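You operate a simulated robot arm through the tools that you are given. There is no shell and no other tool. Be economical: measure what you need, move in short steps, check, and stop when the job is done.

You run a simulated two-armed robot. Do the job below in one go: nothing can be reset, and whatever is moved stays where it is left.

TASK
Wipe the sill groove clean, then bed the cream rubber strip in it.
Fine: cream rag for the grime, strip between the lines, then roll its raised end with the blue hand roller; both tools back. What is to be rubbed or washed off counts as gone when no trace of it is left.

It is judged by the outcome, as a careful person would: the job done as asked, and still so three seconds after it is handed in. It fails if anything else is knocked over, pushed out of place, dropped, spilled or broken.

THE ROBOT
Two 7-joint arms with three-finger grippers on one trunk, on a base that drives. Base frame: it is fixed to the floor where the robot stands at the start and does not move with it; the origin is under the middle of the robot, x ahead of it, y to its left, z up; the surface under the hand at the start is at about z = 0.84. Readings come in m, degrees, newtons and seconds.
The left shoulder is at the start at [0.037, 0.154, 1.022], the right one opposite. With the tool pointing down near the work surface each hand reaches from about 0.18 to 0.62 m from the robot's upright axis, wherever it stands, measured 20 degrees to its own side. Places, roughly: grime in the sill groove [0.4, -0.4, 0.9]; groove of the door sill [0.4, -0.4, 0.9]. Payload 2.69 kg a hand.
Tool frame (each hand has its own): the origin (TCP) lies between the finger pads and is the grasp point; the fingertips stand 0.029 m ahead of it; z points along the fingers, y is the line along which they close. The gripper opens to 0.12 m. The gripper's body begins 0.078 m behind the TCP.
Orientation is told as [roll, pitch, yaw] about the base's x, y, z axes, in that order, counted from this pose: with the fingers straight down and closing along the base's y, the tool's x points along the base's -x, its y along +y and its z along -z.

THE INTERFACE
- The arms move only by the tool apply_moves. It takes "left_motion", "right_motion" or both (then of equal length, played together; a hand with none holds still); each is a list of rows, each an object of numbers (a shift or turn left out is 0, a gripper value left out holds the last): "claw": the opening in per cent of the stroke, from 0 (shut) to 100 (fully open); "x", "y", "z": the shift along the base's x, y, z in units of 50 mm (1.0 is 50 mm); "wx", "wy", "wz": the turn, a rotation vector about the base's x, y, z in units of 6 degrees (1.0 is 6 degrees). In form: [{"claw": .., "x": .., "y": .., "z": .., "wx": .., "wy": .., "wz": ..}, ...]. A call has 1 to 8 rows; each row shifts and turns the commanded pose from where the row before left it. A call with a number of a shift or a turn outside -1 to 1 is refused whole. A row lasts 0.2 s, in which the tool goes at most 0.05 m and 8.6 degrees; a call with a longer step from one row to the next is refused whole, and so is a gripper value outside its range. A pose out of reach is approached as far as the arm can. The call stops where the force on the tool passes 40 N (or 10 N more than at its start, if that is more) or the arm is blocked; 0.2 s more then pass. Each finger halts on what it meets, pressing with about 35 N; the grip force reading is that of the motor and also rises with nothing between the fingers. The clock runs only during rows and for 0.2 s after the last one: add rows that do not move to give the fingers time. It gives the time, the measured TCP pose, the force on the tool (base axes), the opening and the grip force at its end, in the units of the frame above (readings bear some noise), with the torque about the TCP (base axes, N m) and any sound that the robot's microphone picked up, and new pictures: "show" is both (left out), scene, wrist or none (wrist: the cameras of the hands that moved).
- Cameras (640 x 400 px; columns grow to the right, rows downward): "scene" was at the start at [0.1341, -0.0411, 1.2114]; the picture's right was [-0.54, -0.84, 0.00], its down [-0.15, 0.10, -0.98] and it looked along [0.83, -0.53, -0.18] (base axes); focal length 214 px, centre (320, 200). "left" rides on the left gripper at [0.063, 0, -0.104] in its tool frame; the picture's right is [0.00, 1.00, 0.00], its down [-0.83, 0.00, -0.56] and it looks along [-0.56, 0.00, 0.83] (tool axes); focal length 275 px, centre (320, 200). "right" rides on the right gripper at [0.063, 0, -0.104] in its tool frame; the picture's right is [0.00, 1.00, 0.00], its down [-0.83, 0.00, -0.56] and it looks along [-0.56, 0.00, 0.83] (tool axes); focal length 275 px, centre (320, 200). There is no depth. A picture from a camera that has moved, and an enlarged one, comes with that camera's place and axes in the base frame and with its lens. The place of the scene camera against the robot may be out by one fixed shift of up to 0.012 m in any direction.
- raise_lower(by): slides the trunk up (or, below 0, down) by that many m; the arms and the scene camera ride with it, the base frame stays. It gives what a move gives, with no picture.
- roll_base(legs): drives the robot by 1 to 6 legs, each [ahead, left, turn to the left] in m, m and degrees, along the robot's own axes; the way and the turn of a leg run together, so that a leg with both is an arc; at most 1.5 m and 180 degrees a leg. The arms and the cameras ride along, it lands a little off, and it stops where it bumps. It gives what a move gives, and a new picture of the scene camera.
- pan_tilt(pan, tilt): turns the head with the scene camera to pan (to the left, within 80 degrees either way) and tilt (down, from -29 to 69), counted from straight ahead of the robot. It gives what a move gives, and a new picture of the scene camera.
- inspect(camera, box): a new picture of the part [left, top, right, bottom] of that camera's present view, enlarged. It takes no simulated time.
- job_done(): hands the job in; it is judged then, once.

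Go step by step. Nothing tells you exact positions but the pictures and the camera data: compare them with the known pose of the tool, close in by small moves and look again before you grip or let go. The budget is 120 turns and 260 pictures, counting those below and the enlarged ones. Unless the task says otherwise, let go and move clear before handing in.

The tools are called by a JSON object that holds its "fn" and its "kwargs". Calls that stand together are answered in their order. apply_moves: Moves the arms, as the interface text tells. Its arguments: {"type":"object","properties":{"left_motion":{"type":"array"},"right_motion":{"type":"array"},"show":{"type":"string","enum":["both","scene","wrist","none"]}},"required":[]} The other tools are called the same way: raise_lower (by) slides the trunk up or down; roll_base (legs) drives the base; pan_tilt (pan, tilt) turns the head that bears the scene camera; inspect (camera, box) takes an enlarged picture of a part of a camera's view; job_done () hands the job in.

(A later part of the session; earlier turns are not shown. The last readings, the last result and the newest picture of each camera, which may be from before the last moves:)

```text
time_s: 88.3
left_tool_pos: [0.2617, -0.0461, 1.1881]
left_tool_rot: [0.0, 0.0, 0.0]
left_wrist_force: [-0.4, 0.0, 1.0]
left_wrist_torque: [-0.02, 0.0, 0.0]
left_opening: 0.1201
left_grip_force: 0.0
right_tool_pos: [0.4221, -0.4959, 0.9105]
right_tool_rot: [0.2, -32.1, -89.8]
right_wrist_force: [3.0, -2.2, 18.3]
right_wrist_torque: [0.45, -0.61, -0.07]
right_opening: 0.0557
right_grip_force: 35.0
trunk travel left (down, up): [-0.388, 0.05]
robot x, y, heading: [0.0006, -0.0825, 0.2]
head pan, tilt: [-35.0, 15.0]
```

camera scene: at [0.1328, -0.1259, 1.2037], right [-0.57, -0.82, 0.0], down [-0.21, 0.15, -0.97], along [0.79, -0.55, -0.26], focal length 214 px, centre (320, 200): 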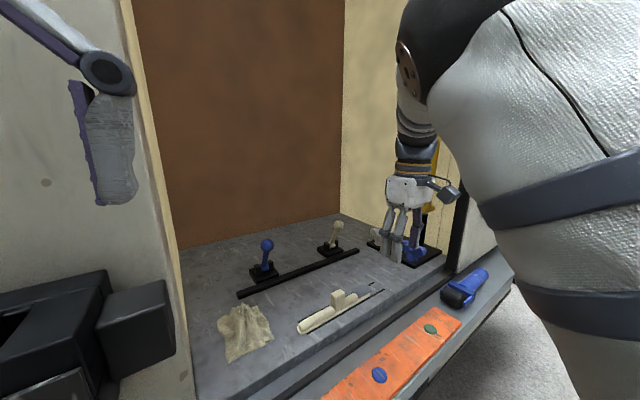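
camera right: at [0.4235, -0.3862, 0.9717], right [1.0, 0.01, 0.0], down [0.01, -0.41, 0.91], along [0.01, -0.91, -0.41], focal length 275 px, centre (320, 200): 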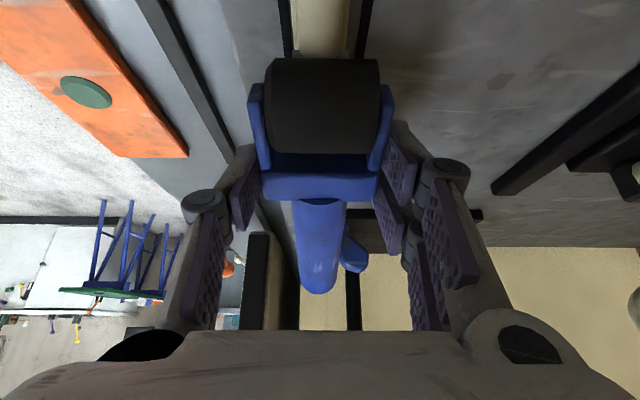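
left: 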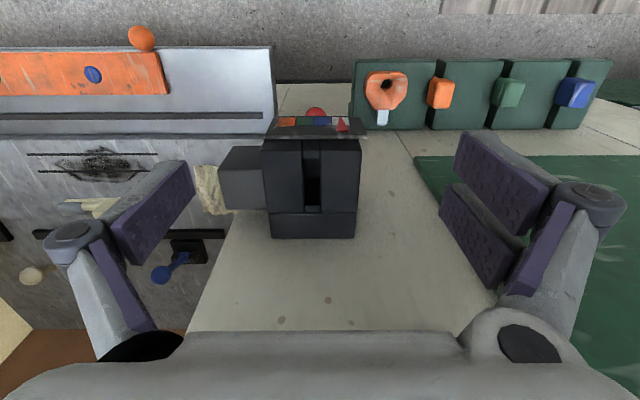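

Contact at 18 N on top of the raised end. I'll press harder and roll a short way inward and back.

{"fn": "apply_moves", "kwargs": {"right_motion": [{"z": -0.04}, {"z": -0.03}, {}], "show": "wrist"}}

{"fn": "inspect", "kwargs": {"camera": "right", "box": [220, 0, 420, 125]}}

```text
time_s: 89.1
left_tool_pos: [0.2617, -0.0474, 1.1872]
left_tool_rot: [0.1, -0.1, 0.0]
left_wrist_force: [0.2, 0.0, -0.2]
left_wrist_torque: [0.02, 0.0, 0.0]
left_opening: 0.1201
left_grip_force: 0.1
right_tool_pos: [0.422, -0.4952, 0.9058]
right_tool_rot: [-0.1, -31.9, -89.8]
right_wrist_force: [1.2, -4.0, 16.8]
right_wrist_torque: [0.37, 0.5, -0.04]
right_opening: 0.0558
right_grip_force: 34.9
trunk travel left (down, up): [-0.388, 0.05]
robot x, y, heading: [-0.0039, -0.0796, 0.3]
head pan, tilt: [-35.0, 15.0]
camera right: at [0.4224, -0.3856, 0.9608], right [1.0, 0.01, 0.0], down [0.01, -0.41, 0.91], along [0.01, -0.91, -0.41], focal length 275 px, centre (320, 200)
```

right: 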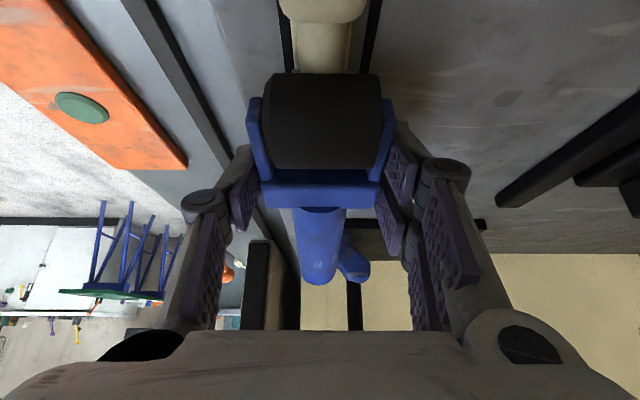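

```text
3.20 times, centred on (320, 62) of right
camera zoom: at [0.4224, -0.3856, 0.9608], right [1.0, 0.01, 0.0], down [0.01, -0.41, 0.91], along [0.01, -0.91, -0.41], focal length 881 px, centre (320, 640)
```

zoom: 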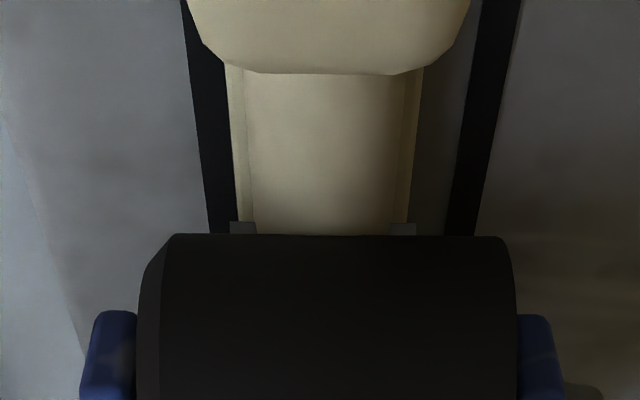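

The roller's fork slips slightly in the grip at about 17 N, which limits the press. I'll roll outward along the raised end, then check what happened.

{"fn": "apply_moves", "kwargs": {"right_motion": [{"y": -0.15}, {"y": -0.2}, {"y": -0.15}, {}], "show": "none"}}

{"fn": "inspect", "kwargs": {"camera": "right", "box": [220, 0, 420, 125]}}

```text
time_s: 90.1
left_tool_pos: [0.2631, -0.0481, 1.1886]
left_tool_rot: [-0.1, -0.1, 0.0]
left_wrist_force: [0.2, 0.4, 0.3]
left_wrist_torque: [0.03, 0.0, -0.01]
left_opening: 0.12
left_grip_force: 0.0
right_tool_pos: [0.4239, -0.5208, 0.904]
right_tool_rot: [-0.2, -32.0, -89.6]
right_wrist_force: [0.7, 3.6, 3.0]
right_wrist_torque: [0.27, -0.14, 0.02]
right_opening: 0.0555
right_grip_force: 35.1
trunk travel left (down, up): [-0.388, 0.05]
robot x, y, heading: [-0.0024, -0.079, 0.3]
head pan, tilt: [-35.0, 15.0]
```

```text
3.20 times, centred on (320, 62) of right
camera zoom: at [0.4234, -0.4105, 0.9598], right [1.0, 0.01, -0.01], down [0.01, -0.41, 0.91], along [0.0, -0.91, -0.41], focal length 881 px, centre (320, 640)
```

zoom: 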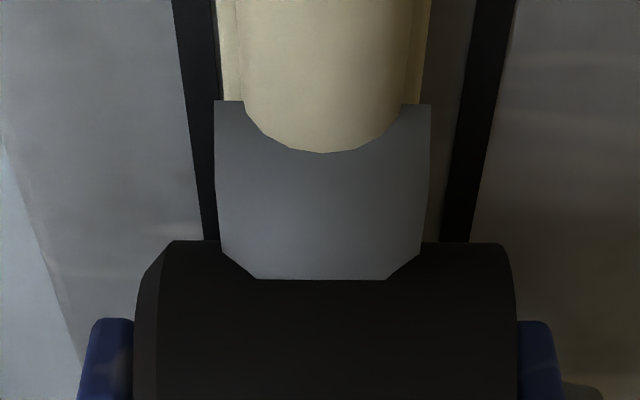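

The wheel has rolled off the outer end. I'll lift and look at whether the end has gone down.

{"fn": "apply_moves", "kwargs": {"right_motion": [{"z": 0.3, "y": -0.1}, {"z": 0.9}, {"x": -0.8}, {"x": -0.8}, {"x": -0.6}, {}], "show": "wrist"}}

{"fn": "inspect", "kwargs": {"camera": "scene", "box": [290, 260, 410, 335]}}

```text
time_s: 91.5
left_tool_pos: [0.2636, -0.048, 1.1877]
left_tool_rot: [0.0, -0.1, 0.1]
left_wrist_force: [-0.4, 1.1, -0.2]
left_wrist_torque: [-0.01, 0.01, -0.03]
left_opening: 0.1202
left_grip_force: 0.0
right_tool_pos: [0.3182, -0.5364, 0.9595]
right_tool_rot: [-0.1, -32.0, -89.7]
right_wrist_force: [-0.3, 0.8, -1.4]
right_wrist_torque: [0.07, 0.04, -0.01]
right_opening: 0.0554
right_grip_force: 35.4
right hand out of reach, approached as far as the arm can: row 5
trunk travel left (down, up): [-0.388, 0.05]
robot x, y, heading: [0.0018, -0.0798, 0.3]
head pan, tilt: [-35.0, 15.0]
camera right: at [0.3191, -0.4277, 1.0151], right [1.0, 0.01, 0.0], down [0.01, -0.41, 0.91], along [0.0, -0.91, -0.41], focal length 275 px, centre (320, 200)
```

right: 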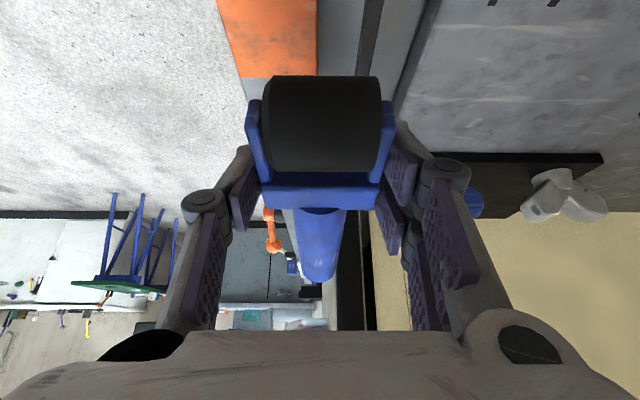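

```text
5.33 times, centred on (350, 298) of scene
camera zoom: at [0.1329, -0.1258, 1.2037], right [-0.57, -0.82, 0.0], down [-0.21, 0.15, -0.97], along [0.79, -0.55, -0.26], focal length 1144 px, centre (160, -320)
```

zoom: 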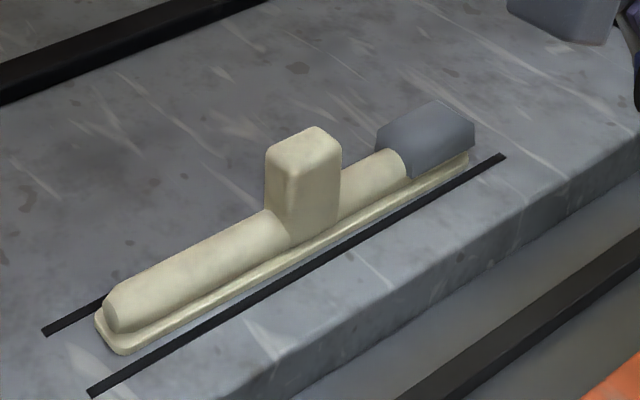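

The end is still raised, so it needs a firmer press. I'll set the roller down and regrip right at the axle plates, so the wheel is directly under the hand and can't twist in the grip.

{"fn": "apply_moves", "kwargs": {"right_motion": [{"wx": 0.7, "x": -0.12, "y": -0.5, "z": -0.2}, {"wx": 0.6, "x": -0.12, "y": -0.7, "z": -0.3}, {"y": -0.7, "z": -0.3, "x": -0.1}, {"y": -0.5, "z": -0.3}, {}], "show": "none"}}

{"fn": "apply_moves", "kwargs": {"right_motion": [{"z": -0.2}, {"z": -0.1}, {}], "show": "wrist"}}

{"fn": "inspect", "kwargs": {"camera": "scene", "box": [380, 210, 540, 310]}}

```text
time_s: 92.7
left_tool_pos: [0.2625, -0.0487, 1.1876]
left_tool_rot: [0.0, -0.1, 0.0]
left_wrist_force: [-0.6, 0.9, 0.7]
left_wrist_torque: [0.03, 0.01, 0.0]
left_opening: 0.12
left_grip_force: 0.0
right_tool_pos: [0.3017, -0.6582, 0.9041]
right_tool_rot: [-0.1, -24.1, -89.9]
right_wrist_force: [-0.8, 0.6, -1.3]
right_wrist_torque: [0.09, 0.03, 0.04]
right_opening: 0.0556
right_grip_force: 34.8
trunk travel left (down, up): [-0.388, 0.05]
robot x, y, heading: [0.0007, -0.0795, 0.2]
head pan, tilt: [-35.0, 15.0]
```

```text
time_s: 93.5
left_tool_pos: [0.2636, -0.0484, 1.1881]
left_tool_rot: [0.1, 0.0, 0.0]
left_wrist_force: [-0.9, -0.3, 0.1]
left_wrist_torque: [0.02, -0.01, 0.02]
left_opening: 0.1199
left_grip_force: 0.0
right_tool_pos: [0.302, -0.6571, 0.8888]
right_tool_rot: [-0.1, -24.1, -89.9]
right_wrist_force: [0.4, 0.1, -1.5]
right_wrist_torque: [0.07, 0.0, 0.05]
right_opening: 0.0553
right_grip_force: 34.8
trunk travel left (down, up): [-0.388, 0.05]
robot x, y, heading: [-0.0035, -0.0841, -0.1]
head pan, tilt: [-35.0, 15.0]
camera right: at [0.3026, -0.5569, 0.9594], right [1.0, 0.01, 0.0], down [0.01, -0.53, 0.85], along [0.01, -0.85, -0.53], focal length 275 px, centre (320, 200)
```

right: 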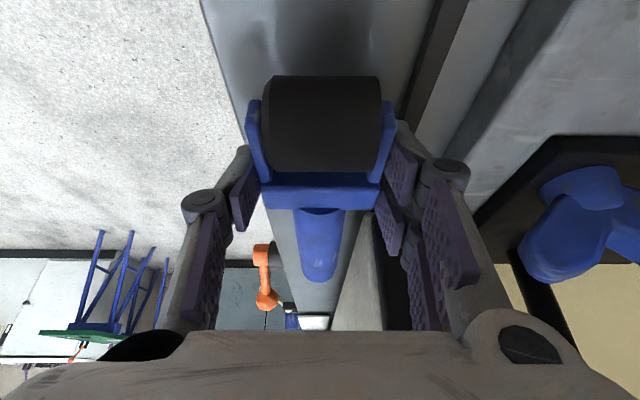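

```text
4.00 times, centred on (460, 260) of scene
camera zoom: at [0.1329, -0.126, 1.2037], right [-0.57, -0.82, 0.0], down [-0.21, 0.15, -0.97], along [0.79, -0.55, -0.26], focal length 858 px, centre (-240, -40)
```

zoom: 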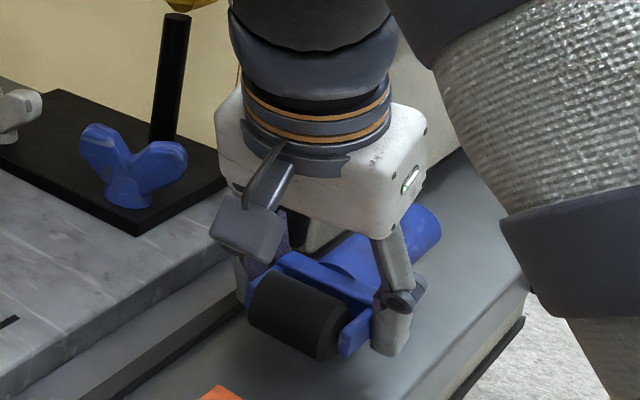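

{"fn": "apply_moves", "kwargs": {"right_motion": [{"z": -0.1}, {"z": -0.1}, {"z": -0.06}, {}], "show": "none"}}

```text
time_s: 94.5
left_tool_pos: [0.2634, -0.0477, 1.1872]
left_tool_rot: [0.0, 0.0, 0.0]
left_wrist_force: [-0.6, 0.3, 0.3]
left_wrist_torque: [0.0, -0.03, -0.01]
left_opening: 0.1201
left_grip_force: 0.0
right_tool_pos: [0.3036, -0.6562, 0.878]
right_tool_rot: [-0.1, -24.2, -89.7]
right_wrist_force: [1.0, -0.7, -2.0]
right_wrist_torque: [0.02, 0.02, 0.02]
right_opening: 0.0558
right_grip_force: 35.2
trunk travel left (down, up): [-0.388, 0.05]
robot x, y, heading: [-0.0025, -0.0828, -0.1]
head pan, tilt: [-35.0, 15.0]
```

{"fn": "apply_moves", "kwargs": {"right_motion": [{"z": -0.06, "x": -0.06}, {"z": -0.04}, {}], "show": "none"}}

```text
time_s: 95.3
left_tool_pos: [0.2626, -0.0469, 1.1873]
left_tool_rot: [0.1, -0.1, -0.2]
left_wrist_force: [0.0, 0.0, 0.1]
left_wrist_torque: [0.01, 0.05, 0.02]
left_opening: 0.1204
left_grip_force: 0.0
right_tool_pos: [0.3002, -0.6561, 0.8735]
right_tool_rot: [0.2, -24.4, -89.9]
right_wrist_force: [4.1, -2.6, 16.1]
right_wrist_torque: [0.11, -0.69, -0.17]
right_opening: 0.0555
right_grip_force: 34.5
trunk travel left (down, up): [-0.388, 0.05]
robot x, y, heading: [-0.0024, -0.081, 0.2]
head pan, tilt: [-35.0, 15.0]
```

Down. I'll let go, rise 30 mm, untilt to −17° and shift 27 mm toward the wheel.

{"fn": "apply_moves", "kwargs": {"right_motion": [{"claw": 64}, {}, {}, {"z": 0.4}, {"z": 0.5, "y": 0.3, "wx": 0.6}, {"y": 0.25, "wx": 0.6}, {}], "show": "wrist"}}

```text
time_s: 96.9
left_tool_pos: [0.2623, -0.0474, 1.1869]
left_tool_rot: [0.0, 0.0, 0.0]
left_wrist_force: [-0.1, 0.0, 0.2]
left_wrist_torque: [-0.01, -0.01, 0.01]
left_opening: 0.1201
left_grip_force: 0.2
right_tool_pos: [0.2994, -0.6297, 0.9163]
right_tool_rot: [0.0, -16.9, -89.8]
right_wrist_force: [0.3, 0.8, -0.3]
right_wrist_torque: [0.0, 0.01, 0.0]
right_opening: 0.0767
right_grip_force: 0.1
trunk travel left (down, up): [-0.388, 0.05]
robot x, y, heading: [-0.0022, -0.0812, 0.2]
head pan, tilt: [-35.0, 15.0]
camera right: at [0.2994, -0.5378, 0.9987], right [1.0, 0.01, 0.0], down [0.01, -0.63, 0.77], along [0.01, -0.77, -0.63], focal length 275 px, centre (320, 200)
```

right: 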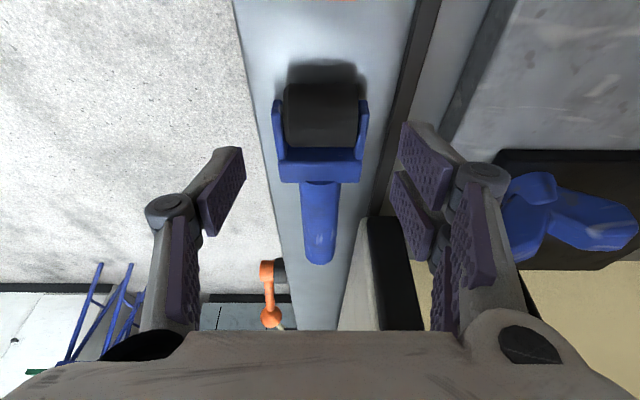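

The wheel plates are centred. I'll go down and grip them.

{"fn": "apply_moves", "kwargs": {"right_motion": [{"z": -0.4}, {"z": -0.4}, {"z": -0.02}, {}, {"claw": 40}, {"claw": 0}, {}, {}], "show": "wrist"}}

```text
time_s: 98.7
left_tool_pos: [0.2629, -0.0474, 1.1882]
left_tool_rot: [0.0, -0.1, 0.0]
left_wrist_force: [-0.9, -0.2, -0.1]
left_wrist_torque: [0.03, 0.0, 0.03]
left_opening: 0.12
left_grip_force: 0.1
right_tool_pos: [0.2991, -0.6285, 0.8757]
right_tool_rot: [-0.1, -16.9, -89.8]
right_wrist_force: [0.9, 0.1, 0.5]
right_wrist_torque: [0.0, -0.04, 0.06]
right_opening: 0.0394
right_grip_force: 35.1
trunk travel left (down, up): [-0.388, 0.05]
robot x, y, heading: [-0.0009, -0.0834, 0.2]
head pan, tilt: [-35.0, 15.0]
camera right: at [0.2992, -0.5377, 0.9571], right [1.0, 0.01, 0.0], down [0.01, -0.63, 0.77], along [0.01, -0.77, -0.63], focal length 275 px, centre (320, 200)
```

right: 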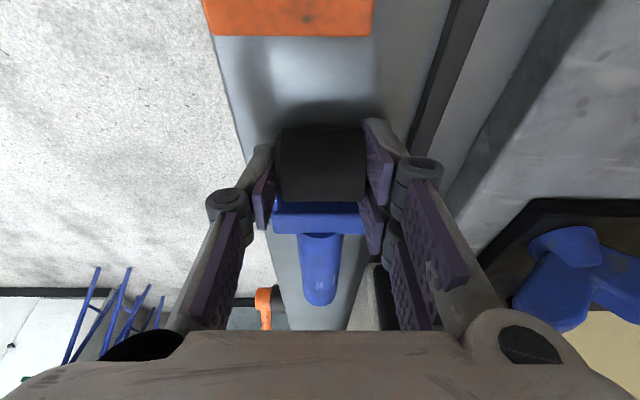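

The pads closed on the wheel itself (39 mm), which would lock it. I'll open and shift 17 mm back, to where the plates meet the fork block, and grip there.

{"fn": "apply_moves", "kwargs": {"right_motion": [{"claw": 64}, {}, {}, {"y": -0.33}, {}, {"claw": 30}, {"claw": 0}, {}], "show": "none"}}

{"fn": "apply_moves", "kwargs": {"right_motion": [{}, {}], "show": "wrist"}}

```text
time_s: 100.5
left_tool_pos: [0.2636, -0.0472, 1.1882]
left_tool_rot: [0.0, -0.2, -0.1]
left_wrist_force: [1.0, -0.7, -0.2]
left_wrist_torque: [0.02, 0.01, -0.02]
left_opening: 0.1199
left_grip_force: 0.1
right_tool_pos: [0.2996, -0.6463, 0.8763]
right_tool_rot: [0.0, -17.0, -89.7]
right_wrist_force: [0.0, 0.2, 2.7]
right_wrist_torque: [0.01, 0.07, 0.05]
right_opening: 0.0554
right_grip_force: 35.0
trunk travel left (down, up): [-0.388, 0.05]
robot x, y, heading: [0.0, -0.0805, 0.4]
head pan, tilt: [-35.0, 15.0]
```

```text
time_s: 101.1
left_tool_pos: [0.2624, -0.049, 1.1877]
left_tool_rot: [0.1, -0.1, 0.0]
left_wrist_force: [0.5, 0.8, -0.3]
left_wrist_torque: [0.02, -0.02, 0.02]
left_opening: 0.1201
left_grip_force: 0.1
right_tool_pos: [0.2982, -0.6463, 0.8763]
right_tool_rot: [-0.1, -17.0, -89.8]
right_wrist_force: [0.5, -0.3, 3.3]
right_wrist_torque: [-0.01, 0.03, 0.11]
right_opening: 0.0555
right_grip_force: 35.3
trunk travel left (down, up): [-0.388, 0.05]
robot x, y, heading: [-0.002, -0.0771, -0.0]
head pan, tilt: [-35.0, 15.0]
camera right: at [0.2993, -0.5546, 0.9581], right [1.0, 0.01, 0.0], down [0.01, -0.63, 0.77], along [0.01, -0.77, -0.63], focal length 275 px, centre (320, 200)
```

right: 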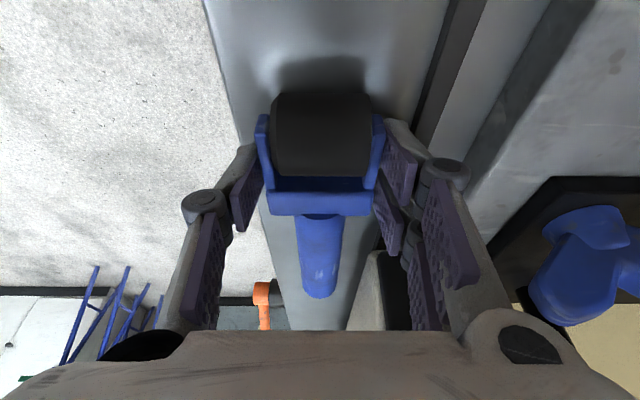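

Gripped at the plate roots, so the wheel is now closer under the hand. I'll carry it back over the raised end, tilted 20° more.

{"fn": "apply_moves", "kwargs": {"right_motion": [{"z": 0.3}, {"z": 0.5}, {"y": 0.7, "z": 0.2}, {"y": 0.9}, {"y": 0.8, "z": 0.4}, {"y": 0.8, "z": 0.4, "wx": -0.6}, {}], "show": "none"}}

{"fn": "apply_moves", "kwargs": {"right_motion": [{"x": 0.5, "wx": -0.9}, {"x": 0.7, "wx": -0.9}, {"x": 0.7, "wx": -0.9}, {"x": 0.6}, {"z": -0.3}, {"z": -0.3}, {}], "show": "wrist"}}

```text
time_s: 102.7
left_tool_pos: [0.2622, -0.0468, 1.1879]
left_tool_rot: [-0.1, 0.0, 0.0]
left_wrist_force: [0.2, 0.1, -0.7]
left_wrist_torque: [-0.06, -0.02, 0.01]
left_opening: 0.1203
left_grip_force: 0.0
right_tool_pos: [0.3115, -0.5085, 0.9582]
right_tool_rot: [-0.2, -20.4, -89.9]
right_wrist_force: [0.1, 0.3, -1.6]
right_wrist_torque: [0.08, 0.03, 0.02]
right_opening: 0.0552
right_grip_force: 35.6
right hand out of reach, approached as far as the arm can: row 6
trunk travel left (down, up): [-0.388, 0.05]
robot x, y, heading: [0.002, -0.0832, 0.0]
head pan, tilt: [-35.0, 15.0]
```

```text
time_s: 104.3
left_tool_pos: [0.2636, -0.0481, 1.1884]
left_tool_rot: [0.1, 0.0, 0.0]
left_wrist_force: [0.3, 1.2, 0.9]
left_wrist_torque: [0.02, -0.01, 0.01]
left_opening: 0.1201
left_grip_force: 0.1
right_tool_pos: [0.4358, -0.509, 0.9261]
right_tool_rot: [-0.1, -36.7, -89.7]
right_wrist_force: [0.6, -0.3, -1.3]
right_wrist_torque: [0.07, -0.01, 0.0]
right_opening: 0.0552
right_grip_force: 35.3
trunk travel left (down, up): [-0.388, 0.05]
robot x, y, heading: [0.0015, -0.0835, 0.2]
head pan, tilt: [-35.0, 15.0]
camera right: at [0.437, -0.3959, 0.973], right [1.0, 0.01, 0.0], down [0.01, -0.33, 0.94], along [0.01, -0.94, -0.33], focal length 275 px, centre (320, 200)
```

right: 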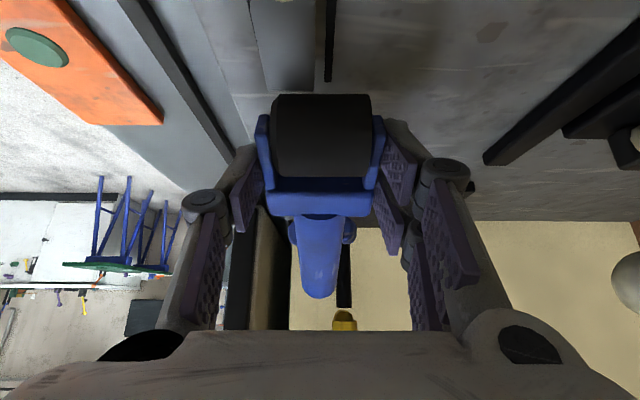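

The wheel needs +25 mm in y and −13 mm in x. I'll rise a little, shift, and look.

{"fn": "apply_moves", "kwargs": {"right_motion": [{"z": 0.3}, {"x": -0.26, "y": 0.5}, {}, {"z": -0.25}, {}], "show": "wrist"}}

```text
time_s: 105.5
left_tool_pos: [0.2627, -0.0489, 1.1871]
left_tool_rot: [0.1, 0.0, 0.0]
left_wrist_force: [-0.1, 0.2, 0.7]
left_wrist_torque: [-0.02, -0.01, 0.0]
left_opening: 0.1198
left_grip_force: 0.1
right_tool_pos: [0.4234, -0.484, 0.9292]
right_tool_rot: [-0.1, -36.7, -89.8]
right_wrist_force: [0.4, 0.0, -1.4]
right_wrist_torque: [0.09, 0.02, 0.05]
right_opening: 0.0556
right_grip_force: 34.4
trunk travel left (down, up): [-0.388, 0.05]
robot x, y, heading: [0.0007, -0.0801, 0.3]
head pan, tilt: [-35.0, 15.0]
camera right: at [0.4253, -0.37, 0.9752], right [1.0, 0.01, 0.0], down [0.01, -0.33, 0.94], along [0.01, -0.94, -0.33], focal length 275 px, centre (320, 200)
```

right: 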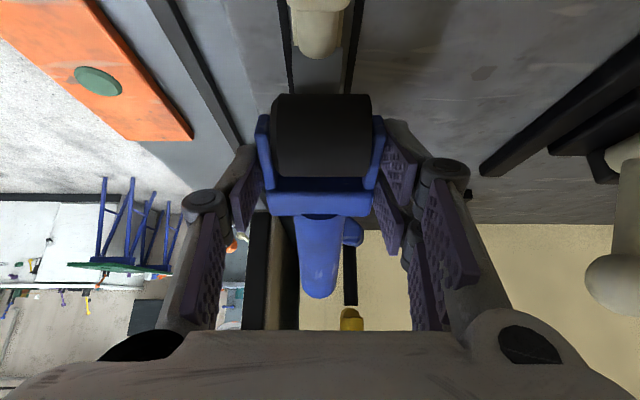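

Centred over the inner part of the raised end. Lowering to contact.

{"fn": "apply_moves", "kwargs": {"right_motion": [{"z": -0.15}, {"z": -0.1}, {"z": -0.06}, {"z": -0.06}, {}], "show": "none"}}

```text
time_s: 106.7
left_tool_pos: [0.2633, -0.0483, 1.1869]
left_tool_rot: [0.0, -0.1, 0.0]
left_wrist_force: [1.0, -0.4, -0.7]
left_wrist_torque: [0.01, 0.01, 0.0]
left_opening: 0.1198
left_grip_force: 0.1
right_tool_pos: [0.4238, -0.4842, 0.911]
right_tool_rot: [-0.2, -36.8, -89.9]
right_wrist_force: [-0.4, 0.0, 2.0]
right_wrist_torque: [0.12, -0.17, 0.04]
right_opening: 0.0555
right_grip_force: 35.0
trunk travel left (down, up): [-0.388, 0.05]
robot x, y, heading: [-0.0015, -0.0798, -0.0]
head pan, tilt: [-35.0, 15.0]
```

Just touching at z 0.911. I'll press further.

{"fn": "apply_moves", "kwargs": {"right_motion": [{"z": -0.05}, {"z": -0.04}, {}], "show": "none"}}

{"fn": "inspect", "kwargs": {"camera": "right", "box": [220, 0, 420, 125]}}

```text
time_s: 107.5
left_tool_pos: [0.2624, -0.0478, 1.1887]
left_tool_rot: [0.1, -0.1, 0.0]
left_wrist_force: [0.2, -0.8, 0.5]
left_wrist_torque: [0.02, 0.02, -0.03]
left_opening: 0.1202
left_grip_force: 0.1
right_tool_pos: [0.4237, -0.4843, 0.9072]
right_tool_rot: [0.1, -36.8, -89.8]
right_wrist_force: [-0.1, -3.0, 20.3]
right_wrist_torque: [0.09, 0.48, -0.06]
right_opening: 0.0556
right_grip_force: 35.1
trunk travel left (down, up): [-0.388, 0.05]
robot x, y, heading: [0.0003, -0.0776, 0.1]
head pan, tilt: [-35.0, 15.0]
```

```text
3.20 times, centred on (320, 62) of right
camera zoom: at [0.4243, -0.3709, 0.9539], right [1.0, 0.01, 0.0], down [0.0, -0.33, 0.94], along [0.01, -0.94, -0.33], focal length 881 px, centre (320, 640)
```

zoom: 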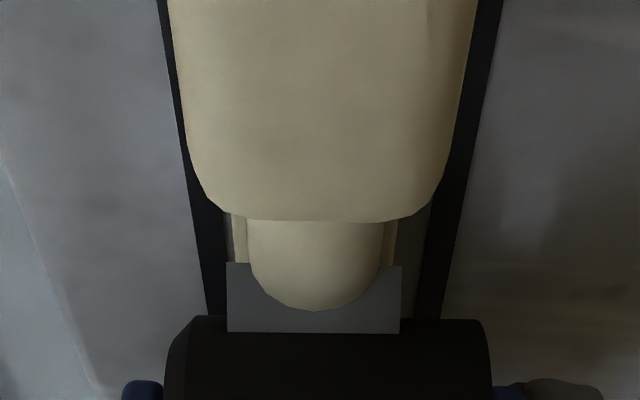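

20 N with hardly any twist now. I'll press to about 30 N and roll outward along the raised end.

{"fn": "apply_moves", "kwargs": {"right_motion": [{"z": -0.03}, {}, {"y": -0.12}, {"y": -0.12}, {}], "show": "none"}}

{"fn": "inspect", "kwargs": {"camera": "right", "box": [220, 0, 420, 125]}}

```text
time_s: 108.7
left_tool_pos: [0.2632, -0.0482, 1.1871]
left_tool_rot: [0.0, 0.0, 0.0]
left_wrist_force: [-0.9, -0.5, -0.7]
left_wrist_torque: [0.01, -0.03, 0.01]
left_opening: 0.1197
left_grip_force: 0.0
right_tool_pos: [0.4235, -0.4948, 0.9055]
right_tool_rot: [-0.3, -36.7, -89.7]
right_wrist_force: [0.9, 4.3, 3.7]
right_wrist_torque: [0.25, -0.15, 0.06]
right_opening: 0.0552
right_grip_force: 35.1
trunk travel left (down, up): [-0.388, 0.05]
robot x, y, heading: [-0.0038, -0.083, 0.3]
head pan, tilt: [-35.0, 15.0]
```

```text
3.20 times, centred on (320, 62) of right
camera zoom: at [0.4242, -0.3818, 0.9513], right [1.0, 0.01, -0.01], down [0.01, -0.33, 0.94], along [0.0, -0.94, -0.33], focal length 881 px, centre (320, 640)
```

zoom: 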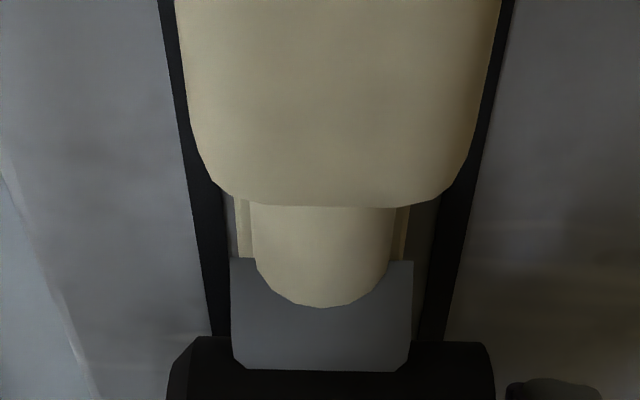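

The wheel really sits about 15 mm further out than I reckoned. I'll lift, go 28 mm inward and press again.

{"fn": "apply_moves", "kwargs": {"right_motion": [{"z": 0.4}, {"y": 0.56}, {"z": -0.2}, {}], "show": "none"}}

{"fn": "inspect", "kwargs": {"camera": "right", "box": [180, 0, 460, 175]}}

```text
time_s: 109.7
left_tool_pos: [0.2642, -0.0486, 1.187]
left_tool_rot: [0.0, 0.0, 0.0]
left_wrist_force: [-0.5, 0.3, 0.4]
left_wrist_torque: [0.0, -0.01, -0.01]
left_opening: 0.1201
left_grip_force: 0.2
right_tool_pos: [0.4245, -0.4675, 0.9147]
right_tool_rot: [-0.1, -36.6, -89.7]
right_wrist_force: [-0.4, 0.4, -1.2]
right_wrist_torque: [0.11, 0.04, -0.01]
right_opening: 0.0554
right_grip_force: 34.6
trunk travel left (down, up): [-0.388, 0.05]
robot x, y, heading: [0.0013, -0.0806, -0.1]
head pan, tilt: [-35.0, 15.0]
```

```text
2.29 times, centred on (320, 88) of right
camera zoom: at [0.4247, -0.354, 0.9612], right [1.0, 0.01, 0.0], down [0.01, -0.33, 0.94], along [0.01, -0.94, -0.33], focal length 629 px, centre (320, 457)
```

zoom: 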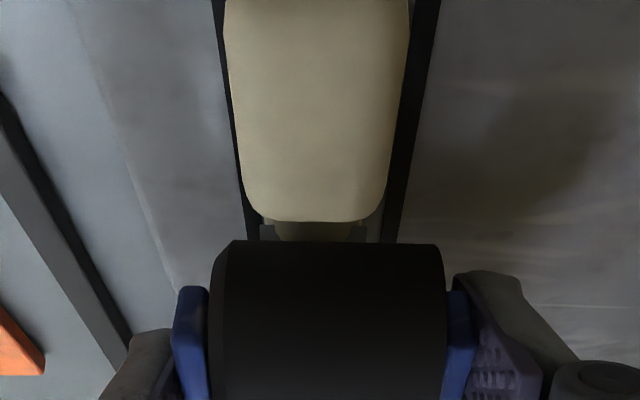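

{"fn": "apply_moves", "kwargs": {"right_motion": [{"z": -0.06}, {"z": -0.05}, {"z": -0.05}, {}], "show": "none"}}

```text
time_s: 110.7
left_tool_pos: [0.2627, -0.0479, 1.1868]
left_tool_rot: [0.1, -0.1, 0.0]
left_wrist_force: [-0.2, -1.1, -0.3]
left_wrist_torque: [-0.02, 0.0, -0.01]
left_opening: 0.12
left_grip_force: 0.0
right_tool_pos: [0.4244, -0.4672, 0.906]
right_tool_rot: [-0.2, -36.6, -89.7]
right_wrist_force: [-0.2, 0.6, -1.7]
right_wrist_torque: [0.08, -0.01, -0.04]
right_opening: 0.055
right_grip_force: 35.1
trunk travel left (down, up): [-0.388, 0.05]
robot x, y, heading: [-0.0, -0.0833, -0.1]
head pan, tilt: [-35.0, 15.0]
```

{"fn": "apply_moves", "kwargs": {"right_motion": [{"z": -0.06}, {"z": -0.05}, {}], "show": "none"}}

{"fn": "inspect", "kwargs": {"camera": "right", "box": [180, 0, 460, 175]}}

```text
time_s: 111.5
left_tool_pos: [0.2626, -0.0465, 1.1878]
left_tool_rot: [0.0, -0.1, 0.0]
left_wrist_force: [-0.2, 0.5, 0.1]
left_wrist_torque: [-0.02, 0.01, -0.02]
left_opening: 0.1201
left_grip_force: 0.1
right_tool_pos: [0.424, -0.4673, 0.9033]
right_tool_rot: [0.2, -36.9, -89.9]
right_wrist_force: [-0.4, -2.7, 17.2]
right_wrist_torque: [0.13, -0.62, 0.17]
right_opening: 0.0555
right_grip_force: 35.0
trunk travel left (down, up): [-0.388, 0.05]
robot x, y, heading: [0.0027, -0.0829, -0.1]
head pan, tilt: [-35.0, 15.0]
```

```text
2.29 times, centred on (320, 88) of right
camera zoom: at [0.4244, -0.3539, 0.9499], right [1.0, 0.01, 0.0], down [0.0, -0.33, 0.94], along [0.01, -0.94, -0.33], focal length 629 px, centre (320, 457)
```

zoom: 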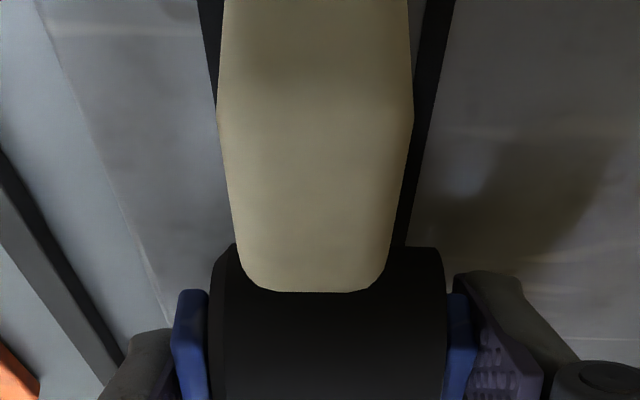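

17 N on the inner side now. I'll roll outward over the whole raised end.

{"fn": "apply_moves", "kwargs": {"right_motion": [{"y": -0.1}, {"y": -0.1}, {"y": -0.1}, {}], "show": "none"}}

{"fn": "inspect", "kwargs": {"camera": "right", "box": [180, 0, 460, 175]}}

```text
time_s: 112.5
left_tool_pos: [0.2632, -0.0467, 1.1877]
left_tool_rot: [0.1, 0.0, 0.0]
left_wrist_force: [0.0, -0.6, 0.6]
left_wrist_torque: [-0.02, -0.02, 0.01]
left_opening: 0.1197
left_grip_force: 0.1
right_tool_pos: [0.4226, -0.4826, 0.9021]
right_tool_rot: [-0.2, -36.8, -89.7]
right_wrist_force: [0.2, 4.5, 6.6]
right_wrist_torque: [0.32, 0.25, -0.07]
right_opening: 0.0551
right_grip_force: 35.0
trunk travel left (down, up): [-0.388, 0.05]
robot x, y, heading: [-0.0005, -0.0849, -0.2]
head pan, tilt: [-35.0, 15.0]
```

```text
2.29 times, centred on (320, 88) of right
camera zoom: at [0.4239, -0.3682, 0.9478], right [1.0, 0.01, -0.01], down [0.01, -0.33, 0.94], along [0.0, -0.94, -0.33], focal length 629 px, centre (320, 457)
```

zoom: 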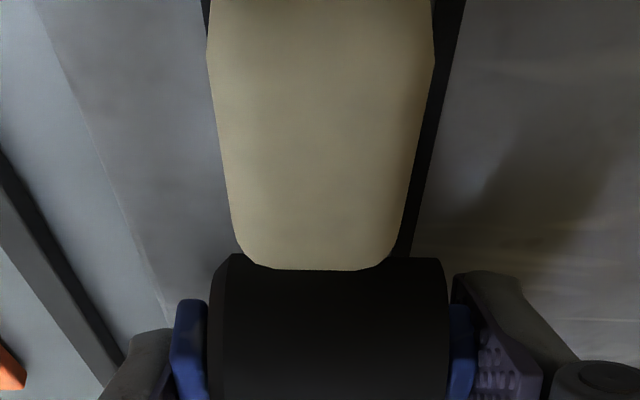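

{"fn": "apply_moves", "kwargs": {"right_motion": [{"z": -0.05}, {"z": -0.04}, {}], "show": "none"}}

{"fn": "apply_moves", "kwargs": {"right_motion": [{"y": -0.1}, {"y": -0.1}, {}], "show": "none"}}

{"fn": "inspect", "kwargs": {"camera": "right", "box": [180, 0, 460, 175]}}

```text
time_s: 113.3
left_tool_pos: [0.2633, -0.0463, 1.1869]
left_tool_rot: [0.1, -0.1, -0.1]
left_wrist_force: [-0.1, -0.3, -0.3]
left_wrist_torque: [0.01, 0.02, 0.0]
left_opening: 0.1201
left_grip_force: 0.0
right_tool_pos: [0.4233, -0.4813, 0.898]
right_tool_rot: [-0.1, -36.8, -89.8]
right_wrist_force: [2.3, -1.3, 18.3]
right_wrist_torque: [0.24, 0.4, -0.08]
right_opening: 0.0551
right_grip_force: 35.3
trunk travel left (down, up): [-0.388, 0.05]
robot x, y, heading: [-0.0007, -0.0816, 0.1]
head pan, tilt: [-35.0, 15.0]
```

```text
time_s: 114.1
left_tool_pos: [0.2633, -0.0471, 1.1884]
left_tool_rot: [0.0, 0.1, 0.1]
left_wrist_force: [0.2, -0.8, 0.4]
left_wrist_torque: [0.03, 0.01, 0.02]
left_opening: 0.12
left_grip_force: 0.0
right_tool_pos: [0.4232, -0.4908, 0.8977]
right_tool_rot: [-0.2, -36.7, -89.7]
right_wrist_force: [0.0, 5.6, 6.7]
right_wrist_torque: [0.39, 0.36, -0.15]
right_opening: 0.0551
right_grip_force: 35.6
trunk travel left (down, up): [-0.388, 0.05]
robot x, y, heading: [-0.001, -0.0841, -0.0]
head pan, tilt: [-35.0, 15.0]
```

```text
2.29 times, centred on (320, 88) of right
camera zoom: at [0.4242, -0.379, 0.9434], right [1.0, 0.01, -0.01], down [0.01, -0.33, 0.94], along [0.0, -0.94, -0.33], focal length 629 px, centre (320, 457)
```

zoom: 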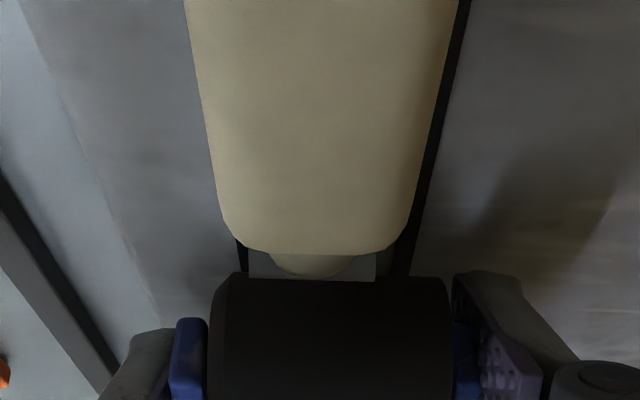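

I'll lift and look at the state of the end from the scene camera.

{"fn": "apply_moves", "kwargs": {"right_motion": [{"z": 0.3}, {"z": 0.9}, {"y": -0.6, "z": 0.2}, {"x": -0.8}, {"x": -0.8}, {"x": -0.5}, {}], "show": "wrist"}}

{"fn": "inspect", "kwargs": {"camera": "scene", "box": [290, 260, 410, 335]}}

```text
time_s: 115.7
left_tool_pos: [0.2635, -0.0476, 1.1867]
left_tool_rot: [0.1, 0.0, 0.0]
left_wrist_force: [0.0, -0.1, 0.6]
left_wrist_torque: [-0.02, 0.0, 0.0]
left_opening: 0.1199
left_grip_force: 0.1
right_tool_pos: [0.3328, -0.5385, 0.9587]
right_tool_rot: [-0.1, -36.7, -89.7]
right_wrist_force: [0.5, -0.1, -1.2]
right_wrist_torque: [0.1, 0.0, 0.01]
right_opening: 0.0555
right_grip_force: 35.1
right hand out of reach, approached as far as the arm can: row 5, 6
trunk travel left (down, up): [-0.388, 0.05]
robot x, y, heading: [0.0006, -0.0821, -0.1]
head pan, tilt: [-35.0, 15.0]
camera right: at [0.3317, -0.4248, 1.004], right [1.0, 0.01, 0.0], down [0.01, -0.33, 0.94], along [0.0, -0.94, -0.33], focal length 275 px, centre (320, 200)
```

right: 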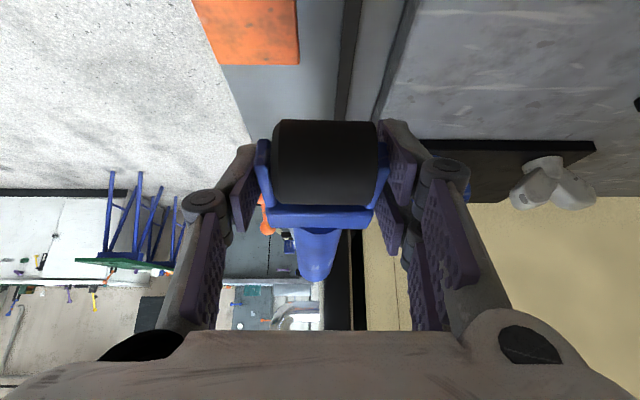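

```text
5.33 times, centred on (350, 298) of scene
camera zoom: at [0.133, -0.126, 1.2037], right [-0.57, -0.82, 0.0], down [-0.21, 0.15, -0.97], along [0.79, -0.55, -0.26], focal length 1144 px, centre (160, -320)
```

zoom: 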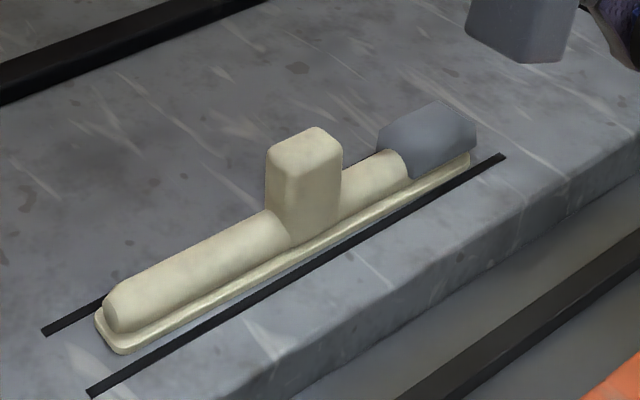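

The end looks unchanged, and the force readings suggest the press isn't landing cleanly. I'll check with the left hand's camera, which has a free side view.

{"fn": "apply_moves", "kwargs": {"left_motion": [{"wz": -1}, {"wz": -1}, {"wz": -1}, {"wz": -1}, {"wz": -1}, {"wz": -1}, {"wz": -1}, {}], "show": "wrist"}}

```text
time_s: 117.5
left_tool_pos: [0.263, -0.0483, 1.1874]
left_tool_rot: [0.0, 0.0, -42.0]
left_wrist_force: [-0.7, 0.6, 0.1]
left_wrist_torque: [-0.01, -0.01, -0.01]
left_opening: 0.1196
left_grip_force: 0.1
right_tool_pos: [0.331, -0.5379, 0.9579]
right_tool_rot: [-0.3, -36.7, -89.8]
right_wrist_force: [0.1, 0.5, -1.6]
right_wrist_torque: [0.07, -0.01, 0.01]
right_opening: 0.0551
right_grip_force: 35.2
trunk travel left (down, up): [-0.388, 0.05]
robot x, y, heading: [0.0015, -0.0803, -0.3]
head pan, tilt: [-35.0, 15.0]
camera left: at [0.2165, -0.0056, 1.2914], right [0.67, 0.74, 0.0], down [0.61, -0.56, 0.56], along [0.41, -0.37, -0.83], focal length 275 px, centre (320, 200)
```

left: 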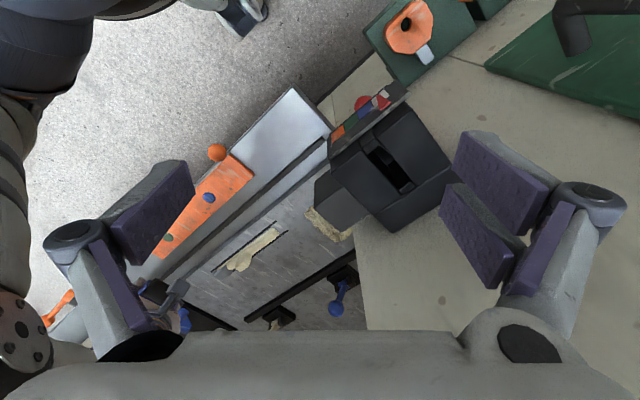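

The pads only catch part of the fork block, so the fork twists in the grip. I'll set the roller down again and grip it by the wheel ends (39 mm); if the handle stays rigid, that gives a straight press.

{"fn": "apply_moves", "kwargs": {"right_motion": [{"wx": 0.8, "x": -0.3, "y": -0.4, "z": -0.1}, {"wx": 0.8, "x": -0.3, "y": -0.6, "z": -0.2}, {"y": -0.6, "z": -0.3}, {"y": -0.55, "z": -0.4}, {"z": -0.25}, {}], "show": "wrist"}}

{"fn": "inspect", "kwargs": {"camera": "scene", "box": [380, 210, 540, 310]}}

```text
time_s: 118.9
left_tool_pos: [0.2643, -0.0479, 1.1887]
left_tool_rot: [0.2, -0.1, -42.0]
left_wrist_force: [0.0, -0.7, -0.4]
left_wrist_torque: [0.02, 0.01, 0.02]
left_opening: 0.12
left_grip_force: 0.0
right_tool_pos: [0.3005, -0.6461, 0.8954]
right_tool_rot: [-0.1, -27.0, -89.8]
right_wrist_force: [-0.3, -0.1, -2.0]
right_wrist_torque: [0.07, 0.0, 0.03]
right_opening: 0.0552
right_grip_force: 35.6
trunk travel left (down, up): [-0.388, 0.05]
robot x, y, heading: [0.0014, -0.0807, 0.1]
head pan, tilt: [-35.0, 15.0]
camera right: at [0.3008, -0.5421, 0.9593], right [1.0, 0.01, 0.0], down [0.01, -0.49, 0.87], along [0.01, -0.87, -0.49], focal length 275 px, centre (320, 200)
```

right: 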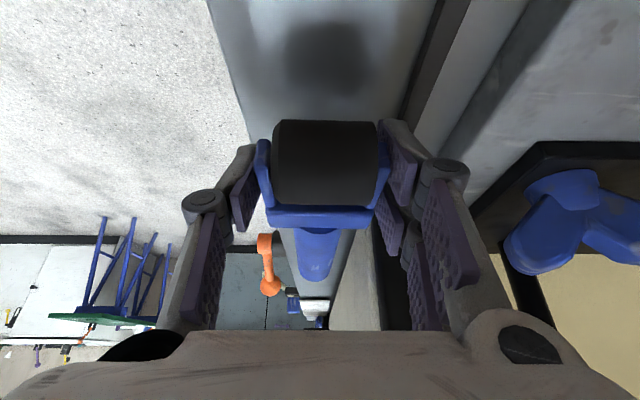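

```text
4.00 times, centred on (460, 260) of scene
camera zoom: at [0.1328, -0.1261, 1.2037], right [-0.57, -0.82, 0.0], down [-0.21, 0.15, -0.97], along [0.79, -0.55, -0.26], focal length 858 px, centre (-240, -40)
```

zoom: 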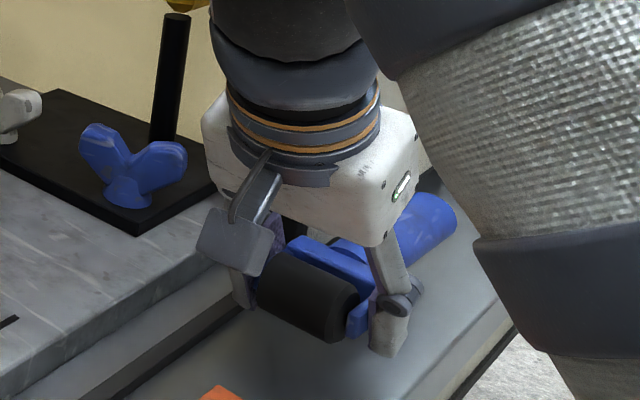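

I'll set it down 10 mm nearer me so the far finger clears the step.

{"fn": "apply_moves", "kwargs": {"right_motion": [{"x": -0.2, "z": -0.1}, {"z": -0.15}, {"z": -0.1}, {"z": -0.08}, {}], "show": "none"}}

```text
time_s: 120.1
left_tool_pos: [0.2621, -0.0468, 1.1873]
left_tool_rot: [0.1, -0.1, -42.0]
left_wrist_force: [-0.5, 0.4, 0.3]
left_wrist_torque: [0.02, 0.02, -0.01]
left_opening: 0.1201
left_grip_force: 0.0
right_tool_pos: [0.2912, -0.6456, 0.8748]
right_tool_rot: [-0.1, -27.2, -89.7]
right_wrist_force: [-0.2, 0.3, 6.0]
right_wrist_torque: [0.08, -0.24, 0.02]
right_opening: 0.0553
right_grip_force: 34.9
trunk travel left (down, up): [-0.388, 0.05]
robot x, y, heading: [0.0002, -0.0827, 0.1]
head pan, tilt: [-35.0, 15.0]
```

Touching. I'll release, rise, and re-aim over the wheel.

{"fn": "apply_moves", "kwargs": {"right_motion": [{"claw": 64}, {}, {}, {"z": 0.4}, {"z": 0.4, "y": 0.2, "wx": 0.8}, {"y": 0.16, "wx": 0.8, "x": 0.1}, {}], "show": "wrist"}}

{"fn": "inspect", "kwargs": {"camera": "scene", "box": [380, 210, 540, 310]}}

```text
time_s: 121.7
left_tool_pos: [0.2628, -0.0475, 1.1878]
left_tool_rot: [-0.1, 0.0, -42.1]
left_wrist_force: [-0.1, 0.4, 0.6]
left_wrist_torque: [0.01, 0.02, -0.02]
left_opening: 0.12
left_grip_force: 0.0
right_tool_pos: [0.2967, -0.6272, 0.9132]
right_tool_rot: [-0.1, -17.5, -89.8]
right_wrist_force: [0.2, -0.3, -0.2]
right_wrist_torque: [0.01, 0.04, 0.0]
right_opening: 0.077
right_grip_force: 0.1
trunk travel left (down, up): [-0.388, 0.05]
robot x, y, heading: [0.0035, -0.0822, 0.3]
head pan, tilt: [-35.0, 15.0]
camera right: at [0.2964, -0.5351, 0.9947], right [1.0, 0.01, 0.0], down [0.01, -0.63, 0.78], along [0.01, -0.78, -0.63], focal length 275 px, centre (320, 200)
```

right: 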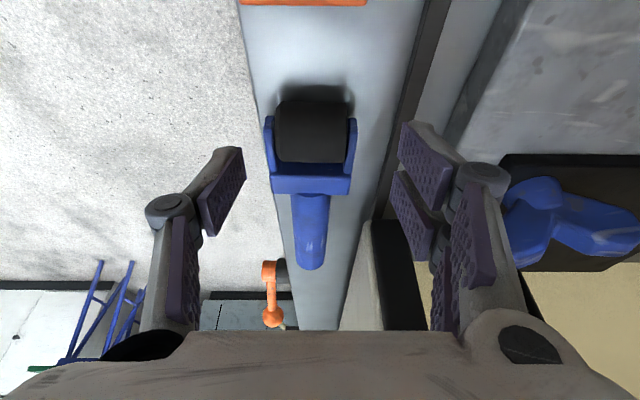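

```text
4.00 times, centred on (460, 260) of scene
camera zoom: at [0.1327, -0.1257, 1.2037], right [-0.57, -0.82, 0.0], down [-0.21, 0.15, -0.97], along [0.79, -0.55, -0.26], focal length 858 px, centre (-240, -40)
```

zoom: 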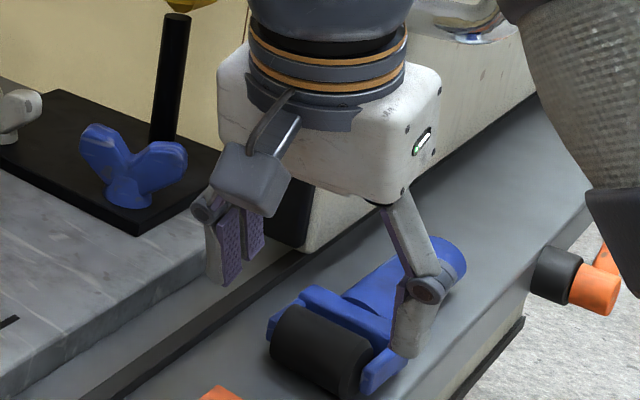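

The roller lies flat. Its wheel axle is about (0.292, −0.641, 0.854); I'll grip the wheel ends there.

{"fn": "apply_moves", "kwargs": {"right_motion": [{"x": -0.1, "y": -0.14, "z": -0.35}, {"z": -0.35}, {"z": -0.05}, {}, {"claw": 40}, {"claw": 0}, {}, {}], "show": "none"}}

{"fn": "apply_moves", "kwargs": {"right_motion": [{"z": 0.2}, {"z": 0.4}, {}], "show": "wrist"}}

{"fn": "inspect", "kwargs": {"camera": "scene", "box": [380, 210, 540, 310]}}

```text
time_s: 123.5
left_tool_pos: [0.2629, -0.0472, 1.1882]
left_tool_rot: [0.0, -0.1, -42.0]
left_wrist_force: [-0.8, -0.9, 0.9]
left_wrist_torque: [0.0, -0.01, 0.0]
left_opening: 0.1199
left_grip_force: 0.1
right_tool_pos: [0.2899, -0.6343, 0.8752]
right_tool_rot: [-0.1, -17.5, -89.7]
right_wrist_force: [-0.5, 1.0, 1.3]
right_wrist_torque: [0.01, -0.05, -0.05]
right_opening: 0.0396
right_grip_force: 34.8
trunk travel left (down, up): [-0.388, 0.05]
robot x, y, heading: [0.0025, -0.0816, -0.0]
head pan, tilt: [-35.0, 15.0]
```

```text
time_s: 124.3
left_tool_pos: [0.2635, -0.0473, 1.1882]
left_tool_rot: [0.1, 0.0, -42.0]
left_wrist_force: [0.4, 0.7, -0.4]
left_wrist_torque: [0.03, -0.01, 0.04]
left_opening: 0.12
left_grip_force: 0.1
right_tool_pos: [0.2907, -0.6361, 0.9065]
right_tool_rot: [0.0, -17.5, -89.8]
right_wrist_force: [0.7, -0.4, -1.8]
right_wrist_torque: [0.15, 0.0, 0.01]
right_opening: 0.0393
right_grip_force: 34.8
trunk travel left (down, up): [-0.388, 0.05]
robot x, y, heading: [0.0, -0.0814, 0.4]
head pan, tilt: [-35.0, 15.0]
camera right: at [0.2914, -0.544, 0.988], right [1.0, 0.01, 0.0], down [0.01, -0.63, 0.78], along [0.01, -0.78, -0.63], focal length 275 px, centre (320, 200)
```

right: 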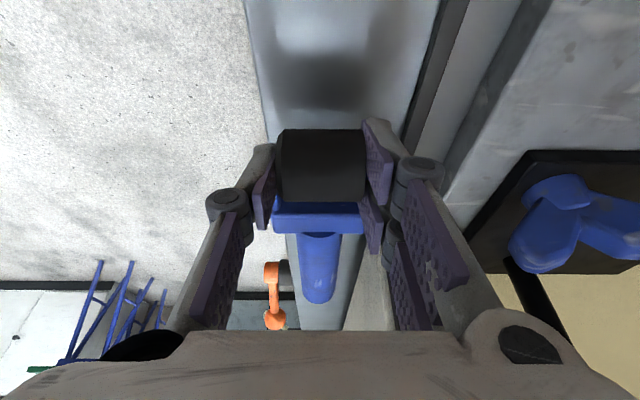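

```text
4.00 times, centred on (460, 260) of scene
camera zoom: at [0.133, -0.1261, 1.2037], right [-0.57, -0.82, 0.0], down [-0.21, 0.15, -0.97], along [0.79, -0.55, -0.26], focal length 858 px, centre (-240, -40)
```

zoom: 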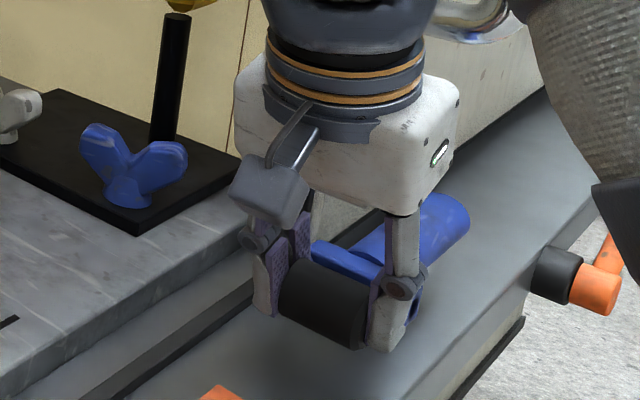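

The handle stays rigid, so this grip gives a straight press through the wheel. Taking it back over the raised end.

{"fn": "apply_moves", "kwargs": {"right_motion": [{"y": 0.7, "z": 0.2}, {"y": 0.9}, {"y": 0.9, "z": 0.4}, {"y": 0.8, "z": 0.5, "x": 0.2}, {"x": 0.6, "wx": -0.8}, {"x": 0.7, "wx": -0.9}, {"x": 0.7, "wx": -0.8}, {"x": 0.45}], "show": "wrist"}}

```text
time_s: 126.1
left_tool_pos: [0.2635, -0.0476, 1.188]
left_tool_rot: [-0.1, 0.0, -42.1]
left_wrist_force: [0.4, -0.2, 0.0]
left_wrist_torque: [0.03, 0.03, 0.01]
left_opening: 0.12
left_grip_force: 0.0
right_tool_pos: [0.4374, -0.4949, 0.9516]
right_tool_rot: [-0.1, -32.6, -89.8]
right_wrist_force: [0.2, 0.2, -2.4]
right_wrist_torque: [0.11, 0.01, 0.05]
right_opening: 0.0397
right_grip_force: 35.5
right hand out of reach, approached as far as the arm can: row 4
trunk travel left (down, up): [-0.388, 0.05]
robot x, y, heading: [0.0019, -0.0835, 0.3]
head pan, tilt: [-35.0, 15.0]
camera right: at [0.4382, -0.3856, 1.0051], right [1.0, 0.01, 0.0], down [0.01, -0.4, 0.92], along [0.0, -0.92, -0.4], focal length 275 px, centre (320, 200)
```

right: 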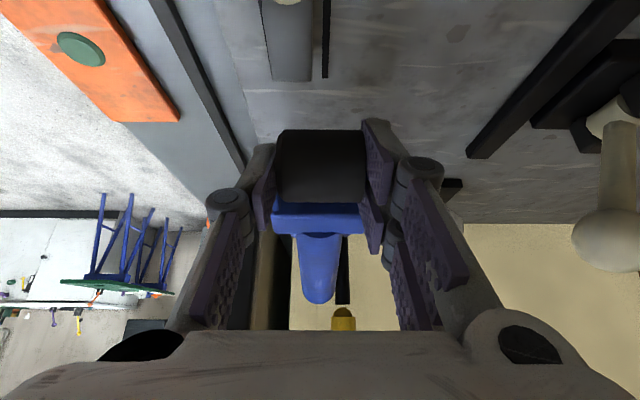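

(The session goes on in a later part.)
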